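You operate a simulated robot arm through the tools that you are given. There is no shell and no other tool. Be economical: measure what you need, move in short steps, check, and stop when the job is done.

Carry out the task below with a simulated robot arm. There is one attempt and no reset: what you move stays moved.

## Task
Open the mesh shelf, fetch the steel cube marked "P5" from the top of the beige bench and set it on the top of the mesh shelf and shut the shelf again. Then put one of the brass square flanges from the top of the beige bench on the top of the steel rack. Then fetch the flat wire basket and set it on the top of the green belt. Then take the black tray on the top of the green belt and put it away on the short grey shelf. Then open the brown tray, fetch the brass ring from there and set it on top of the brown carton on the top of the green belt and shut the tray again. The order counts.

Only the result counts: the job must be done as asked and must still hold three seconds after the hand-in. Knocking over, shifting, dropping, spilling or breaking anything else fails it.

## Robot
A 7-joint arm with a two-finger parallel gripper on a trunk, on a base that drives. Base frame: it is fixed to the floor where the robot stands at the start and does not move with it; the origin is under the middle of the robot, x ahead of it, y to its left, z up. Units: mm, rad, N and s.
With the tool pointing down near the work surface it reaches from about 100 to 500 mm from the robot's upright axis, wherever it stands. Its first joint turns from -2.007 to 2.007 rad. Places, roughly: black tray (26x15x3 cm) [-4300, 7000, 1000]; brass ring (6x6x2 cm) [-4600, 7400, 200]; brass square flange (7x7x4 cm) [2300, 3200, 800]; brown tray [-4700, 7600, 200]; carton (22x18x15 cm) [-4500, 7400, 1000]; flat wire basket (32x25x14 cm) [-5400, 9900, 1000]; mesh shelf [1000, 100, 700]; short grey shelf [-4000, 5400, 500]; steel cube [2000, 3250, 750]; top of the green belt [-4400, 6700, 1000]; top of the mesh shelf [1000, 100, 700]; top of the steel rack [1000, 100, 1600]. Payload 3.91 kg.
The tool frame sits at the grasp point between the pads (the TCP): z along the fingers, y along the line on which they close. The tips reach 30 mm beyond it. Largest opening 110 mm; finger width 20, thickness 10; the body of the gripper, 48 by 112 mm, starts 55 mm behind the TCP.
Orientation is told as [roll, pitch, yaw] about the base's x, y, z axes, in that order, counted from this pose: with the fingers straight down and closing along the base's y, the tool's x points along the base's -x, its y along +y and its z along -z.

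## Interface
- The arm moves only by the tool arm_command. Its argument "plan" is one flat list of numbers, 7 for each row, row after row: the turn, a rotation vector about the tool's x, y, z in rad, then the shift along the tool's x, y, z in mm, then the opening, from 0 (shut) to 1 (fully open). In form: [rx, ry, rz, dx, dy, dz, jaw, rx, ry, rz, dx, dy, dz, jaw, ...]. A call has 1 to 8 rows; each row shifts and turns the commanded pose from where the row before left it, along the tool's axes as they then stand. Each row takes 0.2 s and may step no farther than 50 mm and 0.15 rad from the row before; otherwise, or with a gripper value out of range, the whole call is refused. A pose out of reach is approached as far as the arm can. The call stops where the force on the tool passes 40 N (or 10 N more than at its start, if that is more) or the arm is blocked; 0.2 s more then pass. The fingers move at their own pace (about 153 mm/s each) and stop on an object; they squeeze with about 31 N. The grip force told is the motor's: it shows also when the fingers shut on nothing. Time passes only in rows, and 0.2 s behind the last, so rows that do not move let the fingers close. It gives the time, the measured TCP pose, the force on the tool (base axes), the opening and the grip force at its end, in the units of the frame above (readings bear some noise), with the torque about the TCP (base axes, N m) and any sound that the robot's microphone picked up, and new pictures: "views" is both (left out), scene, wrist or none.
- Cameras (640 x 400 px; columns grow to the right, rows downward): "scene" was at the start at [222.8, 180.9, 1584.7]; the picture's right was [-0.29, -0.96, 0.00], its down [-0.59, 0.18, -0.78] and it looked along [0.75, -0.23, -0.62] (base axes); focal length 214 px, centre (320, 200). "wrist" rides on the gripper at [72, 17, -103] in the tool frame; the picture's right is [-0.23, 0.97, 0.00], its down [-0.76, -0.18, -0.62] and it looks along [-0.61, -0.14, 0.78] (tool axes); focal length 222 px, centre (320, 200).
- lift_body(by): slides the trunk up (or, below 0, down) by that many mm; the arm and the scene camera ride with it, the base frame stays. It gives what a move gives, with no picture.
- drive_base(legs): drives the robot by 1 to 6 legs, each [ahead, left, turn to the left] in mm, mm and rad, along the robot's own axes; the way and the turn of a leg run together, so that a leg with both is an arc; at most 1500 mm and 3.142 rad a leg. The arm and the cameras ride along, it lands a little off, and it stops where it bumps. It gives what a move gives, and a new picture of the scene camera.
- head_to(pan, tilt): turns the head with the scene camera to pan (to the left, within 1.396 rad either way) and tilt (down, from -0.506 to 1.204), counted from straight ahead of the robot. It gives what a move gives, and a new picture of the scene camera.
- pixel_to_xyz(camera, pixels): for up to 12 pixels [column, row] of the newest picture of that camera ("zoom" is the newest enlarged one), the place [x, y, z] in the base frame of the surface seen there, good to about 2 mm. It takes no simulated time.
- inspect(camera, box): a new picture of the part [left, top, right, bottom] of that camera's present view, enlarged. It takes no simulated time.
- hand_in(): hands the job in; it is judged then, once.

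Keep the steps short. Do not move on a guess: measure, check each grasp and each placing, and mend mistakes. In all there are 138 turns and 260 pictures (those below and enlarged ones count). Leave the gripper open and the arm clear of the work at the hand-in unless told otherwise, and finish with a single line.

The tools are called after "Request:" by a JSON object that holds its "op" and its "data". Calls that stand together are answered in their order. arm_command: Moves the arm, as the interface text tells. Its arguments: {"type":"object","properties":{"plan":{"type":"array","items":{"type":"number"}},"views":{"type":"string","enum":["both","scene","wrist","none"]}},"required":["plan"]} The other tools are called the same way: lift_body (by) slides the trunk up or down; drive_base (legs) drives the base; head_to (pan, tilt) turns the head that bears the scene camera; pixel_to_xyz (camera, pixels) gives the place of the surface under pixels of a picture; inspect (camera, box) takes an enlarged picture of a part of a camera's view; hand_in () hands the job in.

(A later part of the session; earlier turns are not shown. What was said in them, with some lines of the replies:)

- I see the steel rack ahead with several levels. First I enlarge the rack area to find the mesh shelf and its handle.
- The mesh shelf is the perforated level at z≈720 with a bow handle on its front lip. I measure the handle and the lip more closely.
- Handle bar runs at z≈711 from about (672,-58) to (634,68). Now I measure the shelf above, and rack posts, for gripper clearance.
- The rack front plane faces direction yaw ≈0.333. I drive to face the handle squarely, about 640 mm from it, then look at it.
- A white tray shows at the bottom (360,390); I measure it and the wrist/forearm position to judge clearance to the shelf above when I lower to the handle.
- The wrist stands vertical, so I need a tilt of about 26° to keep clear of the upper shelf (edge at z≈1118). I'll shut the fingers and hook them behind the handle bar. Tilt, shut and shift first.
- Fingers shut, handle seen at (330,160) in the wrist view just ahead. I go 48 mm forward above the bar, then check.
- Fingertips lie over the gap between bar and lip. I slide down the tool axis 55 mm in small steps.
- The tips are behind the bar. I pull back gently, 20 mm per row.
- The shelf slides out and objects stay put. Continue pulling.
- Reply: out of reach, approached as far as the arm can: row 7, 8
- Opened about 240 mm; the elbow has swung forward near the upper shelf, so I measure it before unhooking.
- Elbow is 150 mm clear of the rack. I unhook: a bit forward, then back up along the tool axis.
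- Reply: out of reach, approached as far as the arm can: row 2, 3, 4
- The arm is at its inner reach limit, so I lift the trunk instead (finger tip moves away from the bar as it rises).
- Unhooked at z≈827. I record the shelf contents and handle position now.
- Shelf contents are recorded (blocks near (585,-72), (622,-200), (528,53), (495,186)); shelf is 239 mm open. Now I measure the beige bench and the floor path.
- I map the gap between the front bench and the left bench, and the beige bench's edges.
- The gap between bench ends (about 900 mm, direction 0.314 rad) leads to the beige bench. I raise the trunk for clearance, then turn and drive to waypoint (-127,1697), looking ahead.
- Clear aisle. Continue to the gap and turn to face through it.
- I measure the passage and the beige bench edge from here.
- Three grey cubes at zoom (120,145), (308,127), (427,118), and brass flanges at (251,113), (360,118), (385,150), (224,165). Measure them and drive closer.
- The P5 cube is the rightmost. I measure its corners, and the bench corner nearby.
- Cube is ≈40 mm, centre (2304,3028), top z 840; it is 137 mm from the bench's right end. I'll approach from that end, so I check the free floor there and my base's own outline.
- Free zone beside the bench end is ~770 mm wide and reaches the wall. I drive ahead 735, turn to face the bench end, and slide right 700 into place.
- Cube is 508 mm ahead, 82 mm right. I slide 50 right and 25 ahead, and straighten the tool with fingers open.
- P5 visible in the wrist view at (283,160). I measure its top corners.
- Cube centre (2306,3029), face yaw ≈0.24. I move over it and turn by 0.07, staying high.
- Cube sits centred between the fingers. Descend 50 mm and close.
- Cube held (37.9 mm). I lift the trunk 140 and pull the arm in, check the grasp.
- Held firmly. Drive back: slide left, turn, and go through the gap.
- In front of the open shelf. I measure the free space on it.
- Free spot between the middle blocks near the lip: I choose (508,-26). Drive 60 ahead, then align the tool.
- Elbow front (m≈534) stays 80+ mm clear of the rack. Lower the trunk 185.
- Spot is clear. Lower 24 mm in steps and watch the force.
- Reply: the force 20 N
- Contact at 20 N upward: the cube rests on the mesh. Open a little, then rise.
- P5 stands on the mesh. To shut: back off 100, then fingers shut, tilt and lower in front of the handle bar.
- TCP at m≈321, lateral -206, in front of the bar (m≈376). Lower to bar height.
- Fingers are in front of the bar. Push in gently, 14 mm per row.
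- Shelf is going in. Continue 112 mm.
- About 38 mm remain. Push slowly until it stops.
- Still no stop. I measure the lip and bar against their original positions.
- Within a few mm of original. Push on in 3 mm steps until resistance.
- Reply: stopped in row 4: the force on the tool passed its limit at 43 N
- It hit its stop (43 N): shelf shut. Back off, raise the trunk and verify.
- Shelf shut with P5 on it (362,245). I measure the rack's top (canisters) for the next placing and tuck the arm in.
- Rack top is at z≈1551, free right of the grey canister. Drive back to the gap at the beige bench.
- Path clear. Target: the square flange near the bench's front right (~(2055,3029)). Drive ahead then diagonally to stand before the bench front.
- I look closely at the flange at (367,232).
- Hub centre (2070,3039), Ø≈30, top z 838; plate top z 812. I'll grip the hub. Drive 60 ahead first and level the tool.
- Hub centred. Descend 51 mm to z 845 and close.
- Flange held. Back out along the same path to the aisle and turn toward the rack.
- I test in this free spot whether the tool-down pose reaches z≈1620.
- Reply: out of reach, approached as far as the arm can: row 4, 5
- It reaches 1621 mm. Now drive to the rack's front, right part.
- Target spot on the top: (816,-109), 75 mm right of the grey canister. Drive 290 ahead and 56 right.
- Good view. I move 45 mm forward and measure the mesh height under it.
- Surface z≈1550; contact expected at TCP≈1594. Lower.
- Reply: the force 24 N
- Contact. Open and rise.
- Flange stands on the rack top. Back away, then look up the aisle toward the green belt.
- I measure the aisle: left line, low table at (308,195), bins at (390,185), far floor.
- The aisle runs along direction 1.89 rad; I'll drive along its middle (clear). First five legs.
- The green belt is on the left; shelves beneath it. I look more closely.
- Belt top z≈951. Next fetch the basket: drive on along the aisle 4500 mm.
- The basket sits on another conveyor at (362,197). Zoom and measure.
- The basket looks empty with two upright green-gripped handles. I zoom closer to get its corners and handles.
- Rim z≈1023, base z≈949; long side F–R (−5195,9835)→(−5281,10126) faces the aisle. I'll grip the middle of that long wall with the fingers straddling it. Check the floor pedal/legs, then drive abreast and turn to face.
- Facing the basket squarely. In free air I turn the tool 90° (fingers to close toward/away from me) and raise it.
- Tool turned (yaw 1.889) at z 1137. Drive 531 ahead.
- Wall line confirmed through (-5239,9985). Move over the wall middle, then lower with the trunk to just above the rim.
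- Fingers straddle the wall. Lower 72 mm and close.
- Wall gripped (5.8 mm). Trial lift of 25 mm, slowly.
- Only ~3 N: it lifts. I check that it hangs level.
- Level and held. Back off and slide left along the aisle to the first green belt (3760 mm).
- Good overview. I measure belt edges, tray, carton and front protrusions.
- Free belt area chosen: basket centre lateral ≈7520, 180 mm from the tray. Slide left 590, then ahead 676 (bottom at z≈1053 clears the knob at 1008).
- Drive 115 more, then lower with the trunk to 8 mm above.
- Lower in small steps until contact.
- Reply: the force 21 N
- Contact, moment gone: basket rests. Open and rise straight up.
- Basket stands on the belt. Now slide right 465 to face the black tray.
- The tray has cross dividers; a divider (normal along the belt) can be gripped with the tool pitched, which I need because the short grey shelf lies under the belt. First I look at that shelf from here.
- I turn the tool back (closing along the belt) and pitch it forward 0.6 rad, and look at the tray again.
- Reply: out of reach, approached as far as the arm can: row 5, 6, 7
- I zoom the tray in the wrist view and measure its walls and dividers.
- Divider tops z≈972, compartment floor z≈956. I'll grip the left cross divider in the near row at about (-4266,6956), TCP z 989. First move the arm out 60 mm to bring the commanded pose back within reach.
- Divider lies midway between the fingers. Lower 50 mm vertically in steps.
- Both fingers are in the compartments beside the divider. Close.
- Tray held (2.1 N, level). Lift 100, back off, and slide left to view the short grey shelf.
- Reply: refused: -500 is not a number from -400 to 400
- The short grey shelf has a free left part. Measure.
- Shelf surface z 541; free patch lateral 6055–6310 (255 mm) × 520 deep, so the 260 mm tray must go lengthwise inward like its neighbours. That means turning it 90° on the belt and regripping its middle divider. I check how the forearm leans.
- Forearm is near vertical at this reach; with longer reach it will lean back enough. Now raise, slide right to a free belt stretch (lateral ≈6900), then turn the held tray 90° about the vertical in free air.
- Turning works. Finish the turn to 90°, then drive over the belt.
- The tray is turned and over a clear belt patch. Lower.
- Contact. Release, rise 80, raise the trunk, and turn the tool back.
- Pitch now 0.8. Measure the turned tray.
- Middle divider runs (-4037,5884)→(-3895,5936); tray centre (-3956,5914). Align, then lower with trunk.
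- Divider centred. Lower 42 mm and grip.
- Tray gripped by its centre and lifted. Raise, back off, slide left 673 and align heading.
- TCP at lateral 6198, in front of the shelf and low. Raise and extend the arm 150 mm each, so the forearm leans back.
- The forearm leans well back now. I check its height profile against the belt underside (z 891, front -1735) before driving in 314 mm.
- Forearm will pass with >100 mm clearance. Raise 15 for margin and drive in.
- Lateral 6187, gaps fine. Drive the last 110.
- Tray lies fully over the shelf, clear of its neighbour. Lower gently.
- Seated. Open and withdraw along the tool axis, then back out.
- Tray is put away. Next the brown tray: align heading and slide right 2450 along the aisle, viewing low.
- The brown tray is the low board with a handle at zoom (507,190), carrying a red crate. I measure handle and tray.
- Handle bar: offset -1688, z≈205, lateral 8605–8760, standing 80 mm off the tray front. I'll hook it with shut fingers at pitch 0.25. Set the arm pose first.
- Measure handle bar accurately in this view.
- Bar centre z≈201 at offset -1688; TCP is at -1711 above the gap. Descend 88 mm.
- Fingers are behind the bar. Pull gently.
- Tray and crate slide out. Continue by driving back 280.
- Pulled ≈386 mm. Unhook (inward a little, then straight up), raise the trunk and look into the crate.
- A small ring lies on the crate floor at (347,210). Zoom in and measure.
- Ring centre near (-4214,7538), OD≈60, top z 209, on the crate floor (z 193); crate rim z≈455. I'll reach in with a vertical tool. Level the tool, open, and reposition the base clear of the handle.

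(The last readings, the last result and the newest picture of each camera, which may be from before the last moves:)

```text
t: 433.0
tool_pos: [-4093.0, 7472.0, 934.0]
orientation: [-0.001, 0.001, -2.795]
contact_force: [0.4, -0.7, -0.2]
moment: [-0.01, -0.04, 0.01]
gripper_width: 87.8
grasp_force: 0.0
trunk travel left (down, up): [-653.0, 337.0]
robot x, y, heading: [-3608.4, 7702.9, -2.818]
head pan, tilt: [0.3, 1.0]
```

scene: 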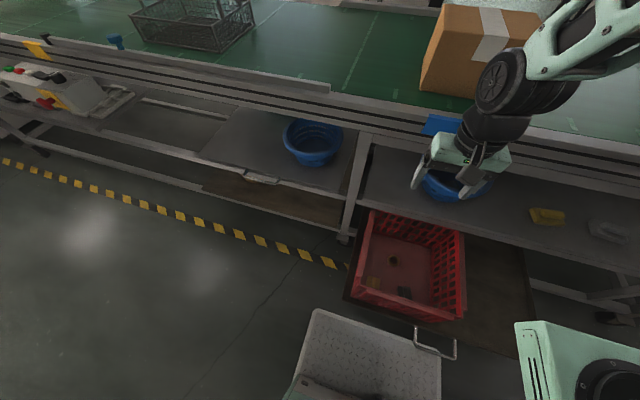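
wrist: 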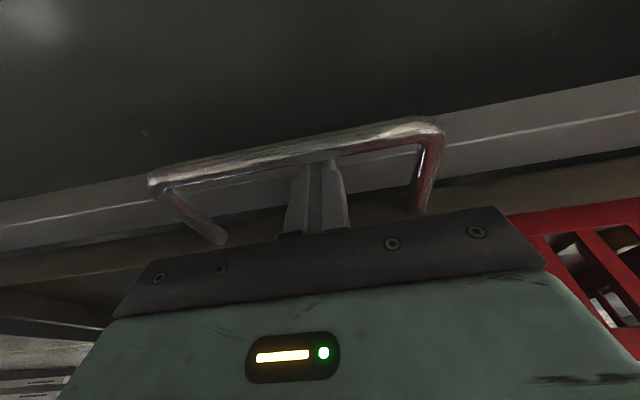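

Ring centre (-4219,7534). Move over it, then lower the trunk 400 and look.

Request:
{"op": "arm_command", "data": {"plan": [0, 0, 0, -32.5, -33.7, 0, 0.8, 0, 0, 0, -32.5, -33.7, 0, 0.8, 0, 0, 0, -32.5, -33.7, 0, 0.8], "views": "none"}}

Request:
{"op": "lift_body", "data": {"by": -400}}

Request:
{"op": "arm_command", "data": {"plan": [0, 0, 0, 0, 0, 0, 0.8]}}

```text
t: 433.8
tool_pos: [-4217.8, 7532.4, 935.9]
orientation: [-0.001, 0.001, -2.793]
contact_force: [0.6, -0.5, -0.3]
moment: [0.02, 0.01, -0.01]
gripper_width: 88.0
grasp_force: 0.0
trunk travel left (down, up): [-653.0, 337.0]
robot x, y, heading: [-3609.1, 7700.7, -2.818]
head pan, tilt: [0.3, 1.0]
```

```text
t: 437.6
tool_pos: [-4219.5, 7533.5, 534.9]
orientation: [0.0, 0.0, -2.795]
contact_force: [0.7, -0.9, 0.8]
moment: [-0.02, -0.03, -0.07]
gripper_width: 88.0
grasp_force: 0.1
trunk travel left (down, up): [-253.0, 737.0]
robot x, y, heading: [-3601.0, 7703.1, -2.822]
head pan, tilt: [0.3, 1.0]
```

```text
t: 438.0
tool_pos: [-4219.1, 7533.3, 535.8]
orientation: [0.0, 0.0, -2.795]
contact_force: [-0.7, -0.2, -0.1]
moment: [0.0, 0.01, -0.02]
gripper_width: 88.0
grasp_force: 0.1
trunk travel left (down, up): [-253.0, 737.0]
robot x, y, heading: [-3604.5, 7701.6, -2.82]
head pan, tilt: [0.3, 1.0]
```

scene: 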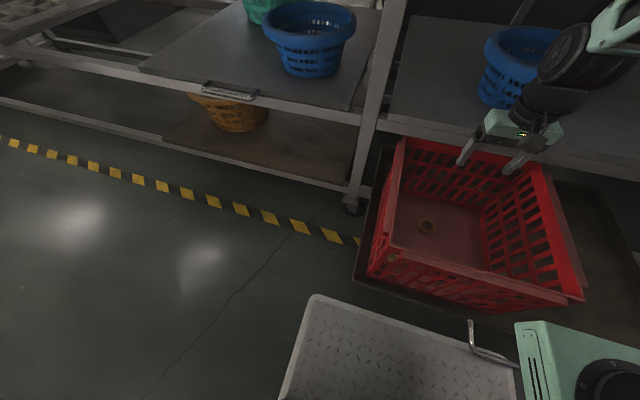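
wrist: 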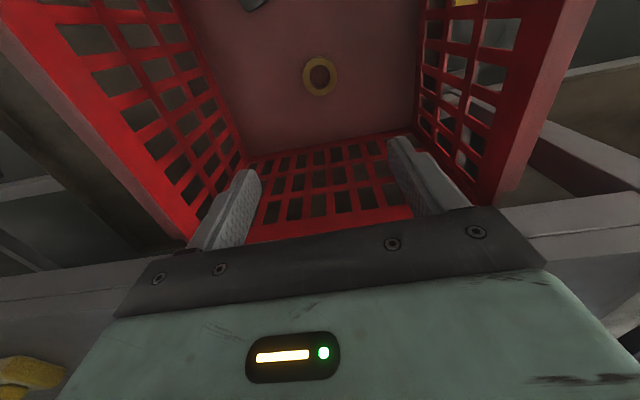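

Fingers stand centrally over the ring. Lower the trunk another 245 into the crate.

Request:
{"op": "lift_body", "data": {"by": -245}}

Request:
{"op": "arm_command", "data": {"plan": [0, 0, 0, 0, 0, 0, 0.8], "views": "wrist"}}

Request:
{"op": "pixel_to_xyz", "data": {"camera": "wrist", "pixels": [[320, 130], [300, 130], [340, 130], [320, 110], [320, 150]]}}

```text
t: 440.6
tool_pos: [-4218.4, 7532.9, 289.4]
orientation: [-0.001, -0.002, -2.795]
contact_force: [-0.2, -0.2, 0.5]
moment: [-0.02, 0.0, -0.05]
gripper_width: 87.9
grasp_force: 0.0
trunk travel left (down, up): [-8.0, 982.0]
robot x, y, heading: [-3605.2, 7703.8, -2.823]
head pan, tilt: [0.3, 1.0]
```

```text
t: 441.0
tool_pos: [-4218.4, 7533.2, 290.0]
orientation: [0.001, 0.0, -2.796]
contact_force: [0.4, 0.8, -0.1]
moment: [-0.01, 0.0, -0.01]
gripper_width: 88.0
grasp_force: 0.0
trunk travel left (down, up): [-8.0, 982.0]
robot x, y, heading: [-3600.2, 7702.3, -2.819]
head pan, tilt: [0.3, 1.0]
```

wrist: 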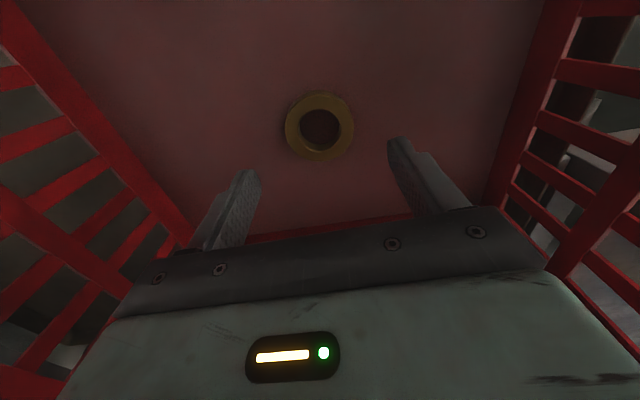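

```text
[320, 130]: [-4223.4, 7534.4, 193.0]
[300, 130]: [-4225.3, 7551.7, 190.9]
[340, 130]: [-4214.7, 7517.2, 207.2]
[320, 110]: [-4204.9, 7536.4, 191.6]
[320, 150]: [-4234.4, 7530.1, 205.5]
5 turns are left
```

Ring is centred between the fingers. With few turns left I batch: grip, lift out, go round left of the open tray, face the belt and bring the ring above the carton, then look.

Request:
{"op": "arm_command", "data": {"plan": [0, 0, 0, 0, 0, 25, 0.8, 0, 0, 0, 0, 0, 25, 0.8, 0, 0, 0, 0, 0, 14, 0.8, 0, 0, 0, 0, 0, 0, 0, 0, 0, 0, 0, 0, 0, 0, 0, 0, 0, 0, 0, 0, 0], "views": "none"}}

Request:
{"op": "lift_body", "data": {"by": 400}}

Request:
{"op": "lift_body", "data": {"by": 400}}

Request:
{"op": "lift_body", "data": {"by": 178}}

Request:
{"op": "drive_base", "data": {"legs": [[-60, 0, 0], [0, 456, 0], [410, 0, 0]]}}

Request:
{"op": "arm_command", "data": {"plan": [0, 0, 0, 5, -49, 0, 0, 0, 0, 0, 5, -49, 0, 0, 0, 0, 0, 5, -49, 0, 0, 0, 0, 0, 5, -49, 0, 0, 0, 0, 0, 5, -49, 0, 0, 0, 0, 0, 5, -49, 0, 0, 0, 0, 0, 5, -49, 0, 0, 0, 0, 0, 5, -49, 0, 0], "views": "wrist"}}

Request:
{"op": "pixel_to_xyz", "data": {"camera": "wrist", "pixels": [[120, 60], [220, 60], [320, 40], [420, 60], [520, 60], [120, 140], [200, 140], [440, 140], [540, 140], [320, 100], [240, 100], [400, 100]]}}

Request:
{"op": "head_to", "data": {"pan": -0.5, "tilt": 0.75}}

```text
t: 442.4
tool_pos: [-4219.2, 7533.5, 226.3]
orientation: [0.001, 0.0, -2.794]
contact_force: [0.3, 0.2, 0.4]
moment: [-0.07, 0.03, 0.0]
gripper_width: 58.7
grasp_force: 31.1
trunk travel left (down, up): [-8.0, 982.0]
robot x, y, heading: [-3601.3, 7702.2, -2.822]
head pan, tilt: [0.3, 1.0]
```

```text
t: 446.2
tool_pos: [-4218.5, 7533.9, 626.5]
orientation: [0.001, 0.0, -2.796]
contact_force: [-0.1, 0.7, -2.7]
moment: [-0.01, 0.01, 0.0]
gripper_width: 58.7
grasp_force: 31.0
trunk travel left (down, up): [-408.0, 582.0]
robot x, y, heading: [-3604.3, 7705.1, -2.818]
head pan, tilt: [0.3, 1.0]
```

```text
t: 450.0
tool_pos: [-4219.1, 7533.2, 1026.5]
orientation: [-0.002, 0.0, -2.794]
contact_force: [-0.3, 0.0, -1.9]
moment: [0.01, 0.03, 0.0]
gripper_width: 58.7
grasp_force: 30.7
trunk travel left (down, up): [-808.0, 182.0]
robot x, y, heading: [-3605.7, 7703.1, -2.821]
head pan, tilt: [0.3, 1.0]
```

```text
t: 452.0
tool_pos: [-4218.4, 7533.4, 1204.2]
orientation: [0.001, 0.0, -2.795]
contact_force: [-0.6, 0.6, -1.8]
moment: [-0.02, 0.01, -0.01]
gripper_width: 59.0
grasp_force: 31.0
trunk travel left (down, up): [-986.0, 4.0]
robot x, y, heading: [-3607.2, 7701.3, -2.823]
head pan, tilt: [0.3, 1.0]
```

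```text
t: 457.4
tool_pos: [-4404.1, 6986.6, 1204.3]
orientation: [-0.001, 0.0, -2.791]
contact_force: [0.2, 0.2, -3.1]
moment: [-0.01, 0.05, 0.0]
gripper_width: 58.7
grasp_force: 30.5
trunk travel left (down, up): [-986.0, 4.0]
robot x, y, heading: [-3787.8, 7159.8, -2.817]
head pan, tilt: [0.3, 1.0]
```

scene: 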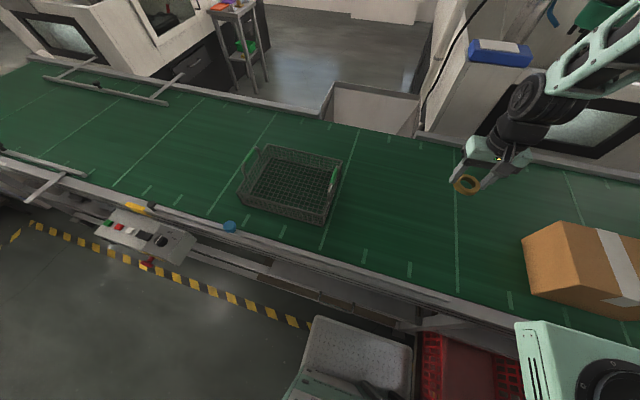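

```text
t: 459.2
tool_pos: [-4500.6, 7367.8, 1205.0]
orientation: [0.0, 0.001, -2.79]
contact_force: [-0.7, -1.0, -2.6]
moment: [0.05, 0.01, 0.02]
gripper_width: 58.8
grasp_force: 30.9
trunk travel left (down, up): [-986.0, 4.0]
robot x, y, heading: [-3790.1, 7157.8, -2.812]
head pan, tilt: [0.3, 1.0]
```

wrist: 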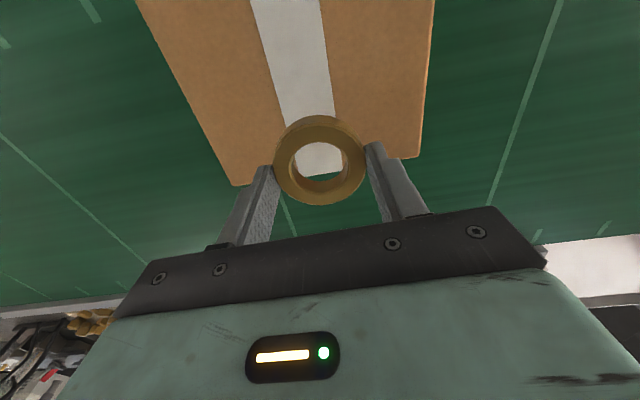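

```text
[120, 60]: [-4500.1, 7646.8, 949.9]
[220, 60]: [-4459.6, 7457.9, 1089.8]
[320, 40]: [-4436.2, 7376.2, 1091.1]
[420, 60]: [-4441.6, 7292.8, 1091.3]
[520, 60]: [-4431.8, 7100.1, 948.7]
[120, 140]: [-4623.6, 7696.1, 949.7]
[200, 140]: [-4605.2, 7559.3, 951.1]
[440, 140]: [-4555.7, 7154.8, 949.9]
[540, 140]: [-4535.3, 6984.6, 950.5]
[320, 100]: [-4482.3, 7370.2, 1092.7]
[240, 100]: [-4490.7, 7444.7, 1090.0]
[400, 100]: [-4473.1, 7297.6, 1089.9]
```

```text
t: 460.4
tool_pos: [-4500.7, 7367.5, 1205.0]
orientation: [0.001, 0.0, -2.792]
contact_force: [-0.6, -0.1, -2.3]
moment: [-0.01, -0.02, 0.0]
gripper_width: 58.9
grasp_force: 31.2
trunk travel left (down, up): [-986.0, 4.0]
robot x, y, heading: [-3787.4, 7157.4, -2.818]
head pan, tilt: [-0.499, 0.75]
4 turns are left
```

scene: 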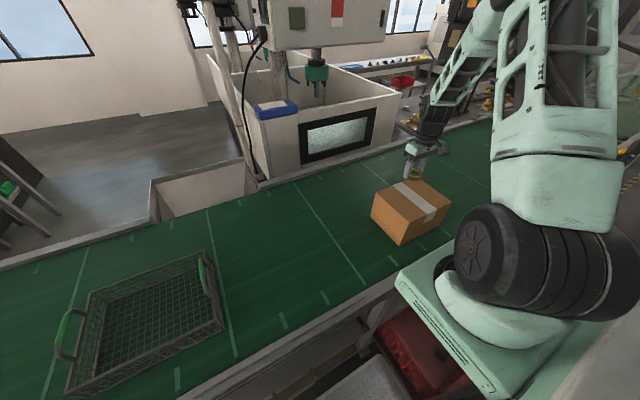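

Ring is held above the carton; top z≈1091, carton centre ≈(-4455,7392). I place it there, release, rise, then retreat and lower shut fingers in front of the tray handle.

Request:
{"op": "arm_command", "data": {"plan": [0, 0, 0, 25.5, -3.6, 0, 0, 0, 0, 0, 25.5, -3.6, 0, 0, 0, 0, 0, 0, 0, 30, 0, 0, 0, 0, 0, 0, 30, 0, 0, 0, 0, 0, 0, 14, 0], "views": "none"}}

Request:
{"op": "arm_command", "data": {"plan": [0, 0, 0, 0, 0, 2, 0, 0, 0, 0, 0, 0, 2, 0, 0, 0, 0, 0, 0, 1.5, 0, 0, 0, 0, 0, 0, 1, 0], "views": "none"}}

Request:
{"op": "arm_command", "data": {"plan": [0, 0, 0, 0, 0, 0, 0.72, 0, 0, 0, 0, 0, 0, 0.72, 0, 0, 0, 0, 0, -25, 0.72, 0, 0, 0, 0, 0, -50, 0.72], "views": "wrist"}}

Request:
{"op": "arm_command", "data": {"plan": [0, 0, 0, 0, 49, 0, 0.72, 0, 0, 0, 0, 49, 0, 0.72, 0, 0, 0, 0, 49, 0, 0.72, 0, 0, 0, 0, 49, 0, 0.72, 0, 0, 0, 0, 49, 0, 0.72, 0, 0, 0, 0, 49, 0, 0.72, 0, 0, 0, 0, 49, 0, 0.72, 0, 0, 0, 0, 49, 0, 0], "views": "scene"}}

Request:
{"op": "arm_command", "data": {"plan": [0, -0.125, 0, 0, 0, 0, 0, 0, -0.125, 0, 0, 0, 0, 0], "views": "none"}}

Request:
{"op": "drive_base", "data": {"legs": [[-657, 0, 0], [0, -658, 0]]}}

Request:
{"op": "lift_body", "data": {"by": -400}}

Request:
{"op": "lift_body", "data": {"by": -400}}

Request:
{"op": "lift_body", "data": {"by": -165}}

Request:
{"op": "head_to", "data": {"pan": 0.0, "tilt": 0.85}}

Request:
{"op": "arm_command", "data": {"plan": [0, 0, 0, 0, 0, 0, 0], "views": "wrist"}}

Request:
{"op": "pixel_to_xyz", "data": {"camera": "wrist", "pixels": [[320, 40], [320, 60], [320, 80], [320, 100], [320, 120], [320, 140], [250, 60], [250, 100], [390, 60], [390, 100], [200, 100], [440, 100]]}}

```text
t: 461.6
tool_pos: [-4456.1, 7392.2, 1129.9]
orientation: [0.0, -0.001, -2.791]
contact_force: [0.4, -0.4, -1.6]
moment: [0.03, -0.02, 0.08]
gripper_width: 58.6
grasp_force: 31.0
trunk travel left (down, up): [-986.0, 4.0]
robot x, y, heading: [-3791.7, 7159.1, -2.821]
head pan, tilt: [-0.499, 0.75]
```

```text
t: 462.6
tool_pos: [-4454.9, 7393.3, 1123.7]
orientation: [-0.001, 0.0, -2.792]
contact_force: [1.2, 0.6, 5.7]
moment: [-0.08, -0.12, 0.01]
gripper_width: 59.0
grasp_force: 31.3
trunk travel left (down, up): [-986.0, 4.0]
robot x, y, heading: [-3789.6, 7156.6, -2.82]
head pan, tilt: [-0.499, 0.75]
```

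```text
t: 463.6
tool_pos: [-4455.4, 7393.4, 1198.1]
orientation: [0.0, 0.002, -2.789]
contact_force: [-0.4, -0.3, -0.5]
moment: [0.0, 0.0, -0.01]
gripper_width: 79.2
grasp_force: 0.1
trunk travel left (down, up): [-986.0, 4.0]
robot x, y, heading: [-3791.5, 7157.9, -2.817]
head pan, tilt: [-0.499, 0.75]
```

wrist: 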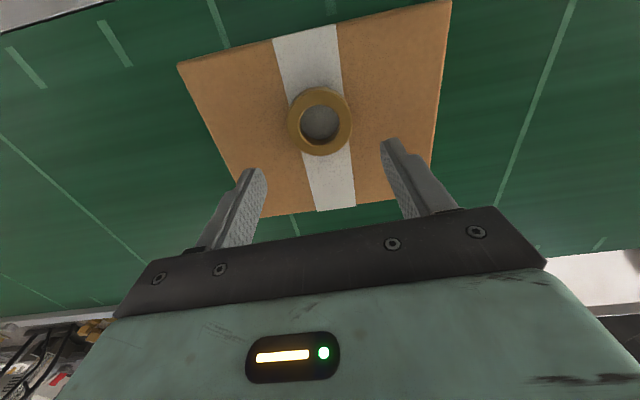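

```text
t: 465.4
tool_pos: [-4318.8, 7023.7, 1197.8]
orientation: [0.001, 0.003, -2.794]
contact_force: [-0.2, -0.8, -0.1]
moment: [-0.05, 0.0, 0.02]
gripper_width: 0.0
grasp_force: 30.7
trunk travel left (down, up): [-986.0, 4.0]
robot x, y, heading: [-3789.3, 7155.6, -2.819]
head pan, tilt: [-0.499, 0.75]
```

scene: 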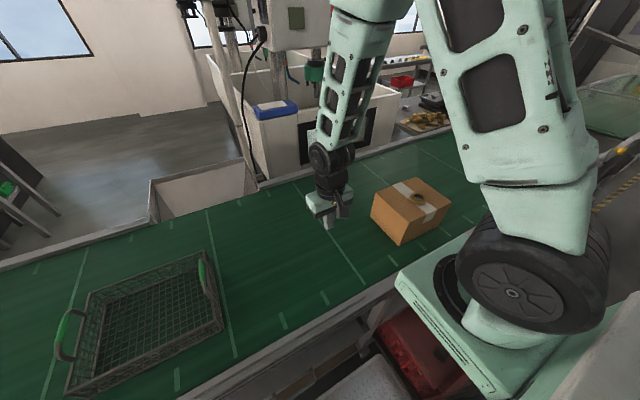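

```text
t: 466.0
tool_pos: [-4319.9, 7024.6, 1198.9]
orientation: [0.001, -0.252, -2.793]
contact_force: [0.1, 1.0, 0.1]
moment: [0.02, -0.02, 0.01]
gripper_width: 0.0
grasp_force: 31.4
trunk travel left (down, up): [-986.0, 4.0]
robot x, y, heading: [-3784.1, 7157.0, -2.821]
head pan, tilt: [-0.499, 0.75]
```

```text
t: 472.9
tool_pos: [-3908.9, 7854.9, 1199.0]
orientation: [0.001, -0.249, -2.784]
contact_force: [0.3, 0.1, -0.1]
moment: [-0.01, 0.01, 0.01]
gripper_width: 0.2
grasp_force: 31.1
trunk travel left (down, up): [-986.0, 4.0]
robot x, y, heading: [-3376.9, 7993.3, -2.802]
head pan, tilt: [-0.499, 0.75]
```

scene: 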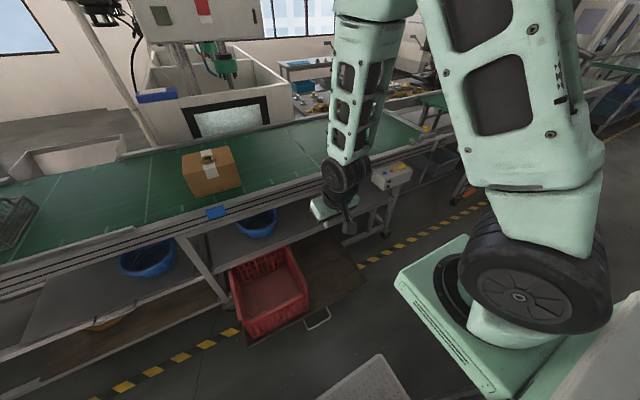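

```text
t: 476.7
tool_pos: [-3909.2, 7854.8, 798.1]
orientation: [-0.002, -0.251, -2.783]
contact_force: [-0.6, 0.1, -0.5]
moment: [-0.04, 0.01, 0.04]
gripper_width: 0.2
grasp_force: 31.2
trunk travel left (down, up): [-586.0, 404.0]
robot x, y, heading: [-3377.5, 7992.4, -2.805]
head pan, tilt: [-0.499, 0.75]
```

```text
t: 480.6
tool_pos: [-3908.6, 7855.1, 398.9]
orientation: [-0.002, -0.25, -2.781]
contact_force: [-0.8, -0.7, 0.0]
moment: [0.03, 0.0, 0.0]
gripper_width: 0.1
grasp_force: 30.9
trunk travel left (down, up): [-186.0, 804.0]
robot x, y, heading: [-3380.3, 7993.2, -2.802]
head pan, tilt: [-0.499, 0.75]
```

```text
t: 482.4
tool_pos: [-3908.7, 7855.3, 232.4]
orientation: [0.0, -0.249, -2.782]
contact_force: [-0.8, -1.0, -0.1]
moment: [0.01, 0.02, -0.01]
gripper_width: 0.0
grasp_force: 31.1
trunk travel left (down, up): [-21.0, 969.0]
robot x, y, heading: [-3378.7, 7992.4, -2.811]
head pan, tilt: [-0.499, 0.75]
```

```text
t: 483.4
tool_pos: [-3907.7, 7855.7, 232.8]
orientation: [-0.001, -0.251, -2.783]
contact_force: [0.6, -0.3, -0.9]
moment: [0.02, 0.04, 0.01]
gripper_width: 0.2
grasp_force: 30.9
trunk travel left (down, up): [-21.0, 969.0]
robot x, y, heading: [-3381.4, 7995.9, -2.803]
head pan, tilt: [0.0, 0.85]
```

scene: 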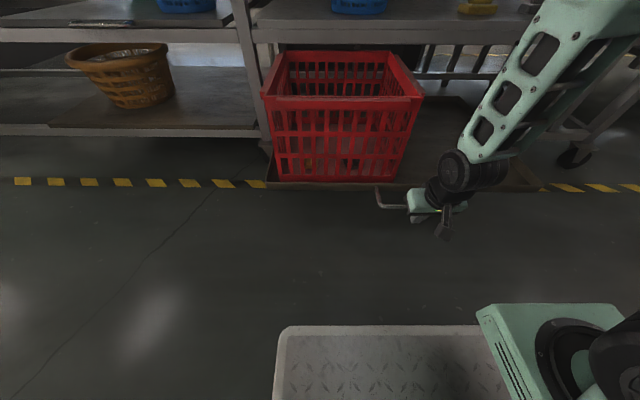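

```text
t: 483.8
tool_pos: [-3909.1, 7855.1, 232.8]
orientation: [-0.001, -0.249, -2.783]
contact_force: [0.8, -0.5, -0.6]
moment: [0.03, -0.02, 0.0]
gripper_width: 0.0
grasp_force: 30.7
trunk travel left (down, up): [-21.0, 969.0]
robot x, y, heading: [-3379.6, 7991.8, -2.808]
head pan, tilt: [0.0, 0.85]
```

wrist: 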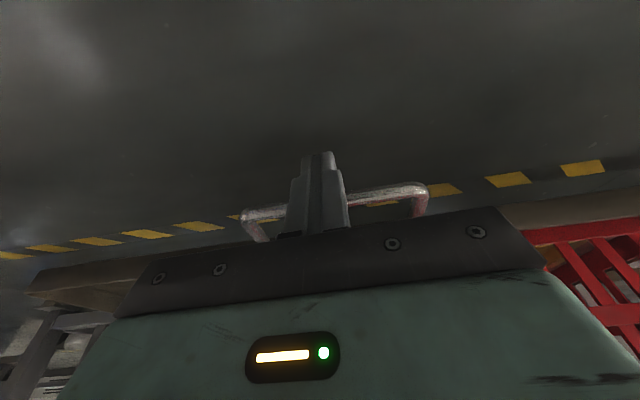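

```text
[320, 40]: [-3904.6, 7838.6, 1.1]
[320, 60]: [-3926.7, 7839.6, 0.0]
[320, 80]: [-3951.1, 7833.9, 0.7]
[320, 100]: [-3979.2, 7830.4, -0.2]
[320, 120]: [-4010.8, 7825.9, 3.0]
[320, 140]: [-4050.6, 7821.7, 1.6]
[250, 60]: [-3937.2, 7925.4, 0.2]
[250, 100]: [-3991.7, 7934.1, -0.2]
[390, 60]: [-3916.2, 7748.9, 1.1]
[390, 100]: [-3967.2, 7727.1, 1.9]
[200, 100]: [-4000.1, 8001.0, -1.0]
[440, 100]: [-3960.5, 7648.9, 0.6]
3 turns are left
```

Ring sits on the carton, and the shut fingers stand in front of the handle bar. Lower to bar height, push the tray in by driving 380, then finish gently with the arm until it stops.

Request:
{"op": "arm_command", "data": {"plan": [0, 0, 0, 6.2, 0, 24.2, 0], "views": "none"}}

Request:
{"op": "drive_base", "data": {"legs": [[130, 0, 0], [130, 0, 0], [120, 0, 0]]}}

Request:
{"op": "arm_command", "data": {"plan": [0, 0, 0, -9.7, 0, 2.5, 0, 0, 0, 0, -9.7, 0, 2.5, 0, 0, 0, 0, -7.8, 0, 2, 0, 0, 0, 0, -5.8, 0, 1.5, 0, 0, 0, 0, -3.9, 0, 1, 0, 0, 0, 0, -3.9, 0, 1, 0, 0, 0, 0, -2.9, 0, 0.7, 0, 0, 0, 0, -2.9, 0, 0.7, 0], "views": "none"}}

Request:
{"op": "arm_command", "data": {"plan": [0, 0, 0, -2.9, 0, 0.7, 0, 0, 0, 0, -2.9, 0, 0.7, 0, 0, 0, 0, -2.9, 0, 0.7, 0, 0, 0, 0, -2.9, 0, 0.7, 0, 0, 0, 0, -2.9, 0, 0.7, 0, 0, 0, 0, -2.9, 0, 0.7, 0, 0, 0, 0, -2.9, 0, 0.7, 0, 0, 0, 0, -2.9, 0, 0.7, 0], "views": "both"}}

Request:
{"op": "pixel_to_xyz", "data": {"camera": "wrist", "pixels": [[260, 200], [280, 200], [360, 190], [380, 190], [400, 185], [360, 180], [380, 180], [400, 200], [420, 190], [250, 215], [420, 210], [200, 200]]}}

```text
t: 484.2
tool_pos: [-3909.4, 7853.9, 207.4]
orientation: [-0.001, -0.25, -2.784]
contact_force: [-0.3, 0.0, 0.4]
moment: [-0.01, 0.0, -0.02]
gripper_width: 0.0
grasp_force: 31.1
trunk travel left (down, up): [-21.0, 969.0]
robot x, y, heading: [-3380.5, 7990.1, -2.81]
head pan, tilt: [0.0, 0.85]
```

```text
t: 487.2
tool_pos: [-4269.4, 7729.8, 208.6]
orientation: [0.0, -0.249, -2.783]
contact_force: [-1.0, 0.2, 0.2]
moment: [0.02, -0.01, 0.0]
gripper_width: 0.0
grasp_force: 31.4
trunk travel left (down, up): [-21.0, 969.0]
robot x, y, heading: [-3739.3, 7868.6, -2.811]
head pan, tilt: [0.0, 0.85]
```

scene: 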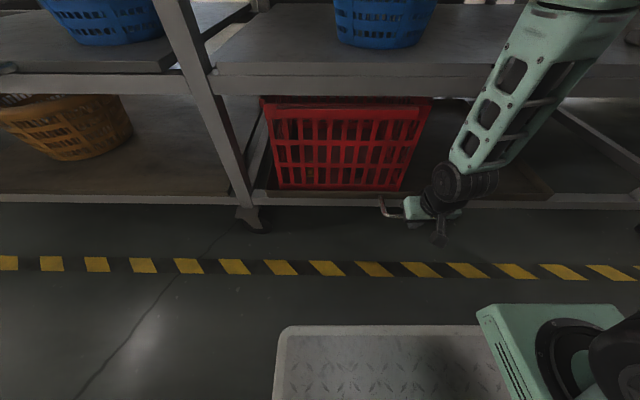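

```text
t: 489.0
tool_pos: [-4314.1, 7712.9, 207.4]
orientation: [-0.002, -0.25, -2.782]
contact_force: [-0.4, -0.7, -0.1]
moment: [0.04, 0.01, -0.01]
gripper_width: 0.1
grasp_force: 31.0
trunk travel left (down, up): [-21.0, 969.0]
robot x, y, heading: [-3739.8, 7863.6, -2.806]
head pan, tilt: [0.0, 0.85]
```

```text
t: 489.8
tool_pos: [-4315.7, 7712.5, 205.0]
orientation: [-0.002, -0.231, -2.779]
contact_force: [0.4, -0.7, -0.4]
moment: [0.0, -0.02, -0.01]
gripper_width: 0.0
grasp_force: 31.4
trunk travel left (down, up): [-21.0, 969.0]
robot x, y, heading: [-3740.8, 7870.4, -2.809]
head pan, tilt: [0.0, 0.85]
stopped in row 3: the force on the tool passed its limit at 44 N (the readings are from after the stop); the commanded pose is now the measured one
```

scene: 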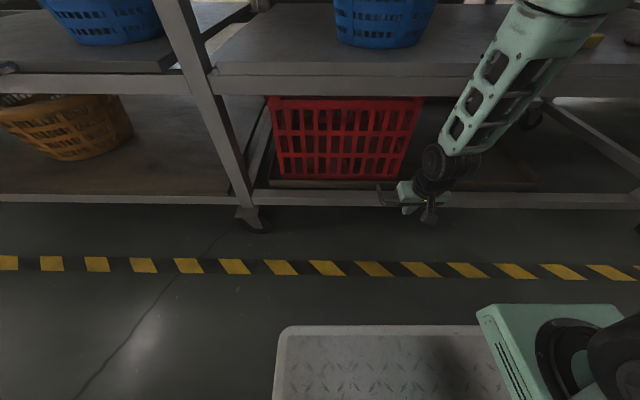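
wrist: 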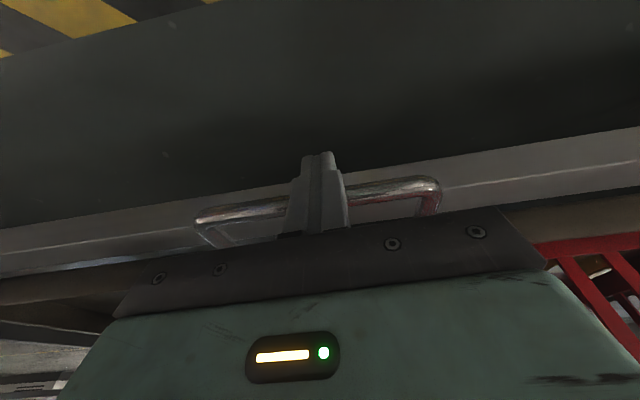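

```text
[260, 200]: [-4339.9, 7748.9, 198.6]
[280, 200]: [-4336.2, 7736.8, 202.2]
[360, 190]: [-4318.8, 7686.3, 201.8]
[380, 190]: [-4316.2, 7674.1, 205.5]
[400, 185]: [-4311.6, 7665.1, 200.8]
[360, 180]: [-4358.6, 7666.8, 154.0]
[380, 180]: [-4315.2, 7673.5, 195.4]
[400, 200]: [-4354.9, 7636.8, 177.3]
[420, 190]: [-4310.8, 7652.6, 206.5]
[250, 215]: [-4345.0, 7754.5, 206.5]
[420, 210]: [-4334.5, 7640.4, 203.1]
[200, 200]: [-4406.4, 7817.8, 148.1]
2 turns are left
```

The stop was reached (44 N) and the bar is back at its original place: tray shut. Back off, raise and open the gripper.

Request:
{"op": "drive_base", "data": {"legs": [[-400, 0, 0]]}}

Request:
{"op": "lift_body", "data": {"by": 400}}

Request:
{"op": "arm_command", "data": {"plan": [0, 0, 0, 0, 0, 0, 1, 0, 0, 0, 0, 0, 0, 1, 0, 0, 0, 0, 0, 0, 1], "views": "scene"}}

```text
t: 492.3
tool_pos: [-3934.5, 7846.5, 206.1]
orientation: [-0.001, -0.233, -2.786]
contact_force: [0.6, 0.2, 0.5]
moment: [0.0, 0.02, -0.04]
gripper_width: 0.1
grasp_force: 30.9
trunk travel left (down, up): [-21.0, 969.0]
robot x, y, heading: [-3359.5, 7997.7, -2.816]
head pan, tilt: [0.0, 0.85]
```

scene: 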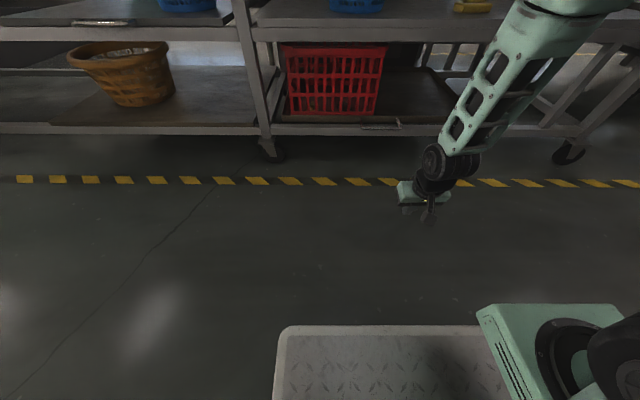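

```text
t: 496.1
tool_pos: [-3935.1, 7846.6, 606.0]
orientation: [-0.002, -0.231, -2.784]
contact_force: [0.1, -0.1, -0.4]
moment: [-0.01, 0.0, -0.02]
gripper_width: 0.0
grasp_force: 31.1
trunk travel left (down, up): [-421.0, 569.0]
robot x, y, heading: [-3362.0, 7999.4, -2.809]
head pan, tilt: [0.0, 0.85]
```

```text
t: 496.9
tool_pos: [-3933.6, 7846.7, 605.7]
orientation: [-0.002, -0.232, -2.786]
contact_force: [-0.6, -0.9, 0.2]
moment: [0.0, -0.02, 0.01]
gripper_width: 110.2
grasp_force: 0.1
trunk travel left (down, up): [-421.0, 569.0]
robot x, y, heading: [-3357.5, 7998.5, -2.816]
head pan, tilt: [0.0, 0.85]
1 turns are left
```

scene: 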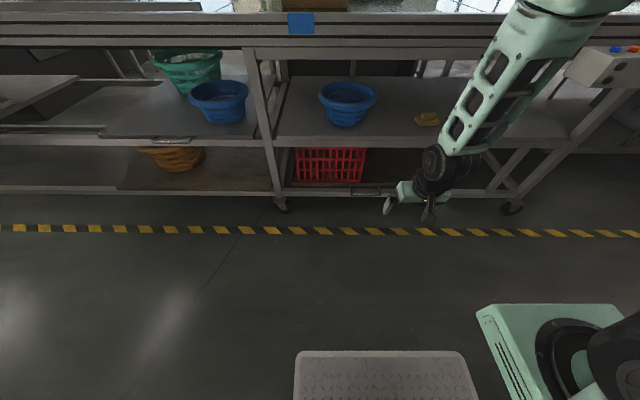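

All parts are done, the gripper is open and the arm is clear; I hand in.

Request:
{"op": "hand_in", "data": {}}

```text
The job is handed in.
```

All five steps were carried out in the order asked, and the job is handed in with the gripper open and the arm clear.
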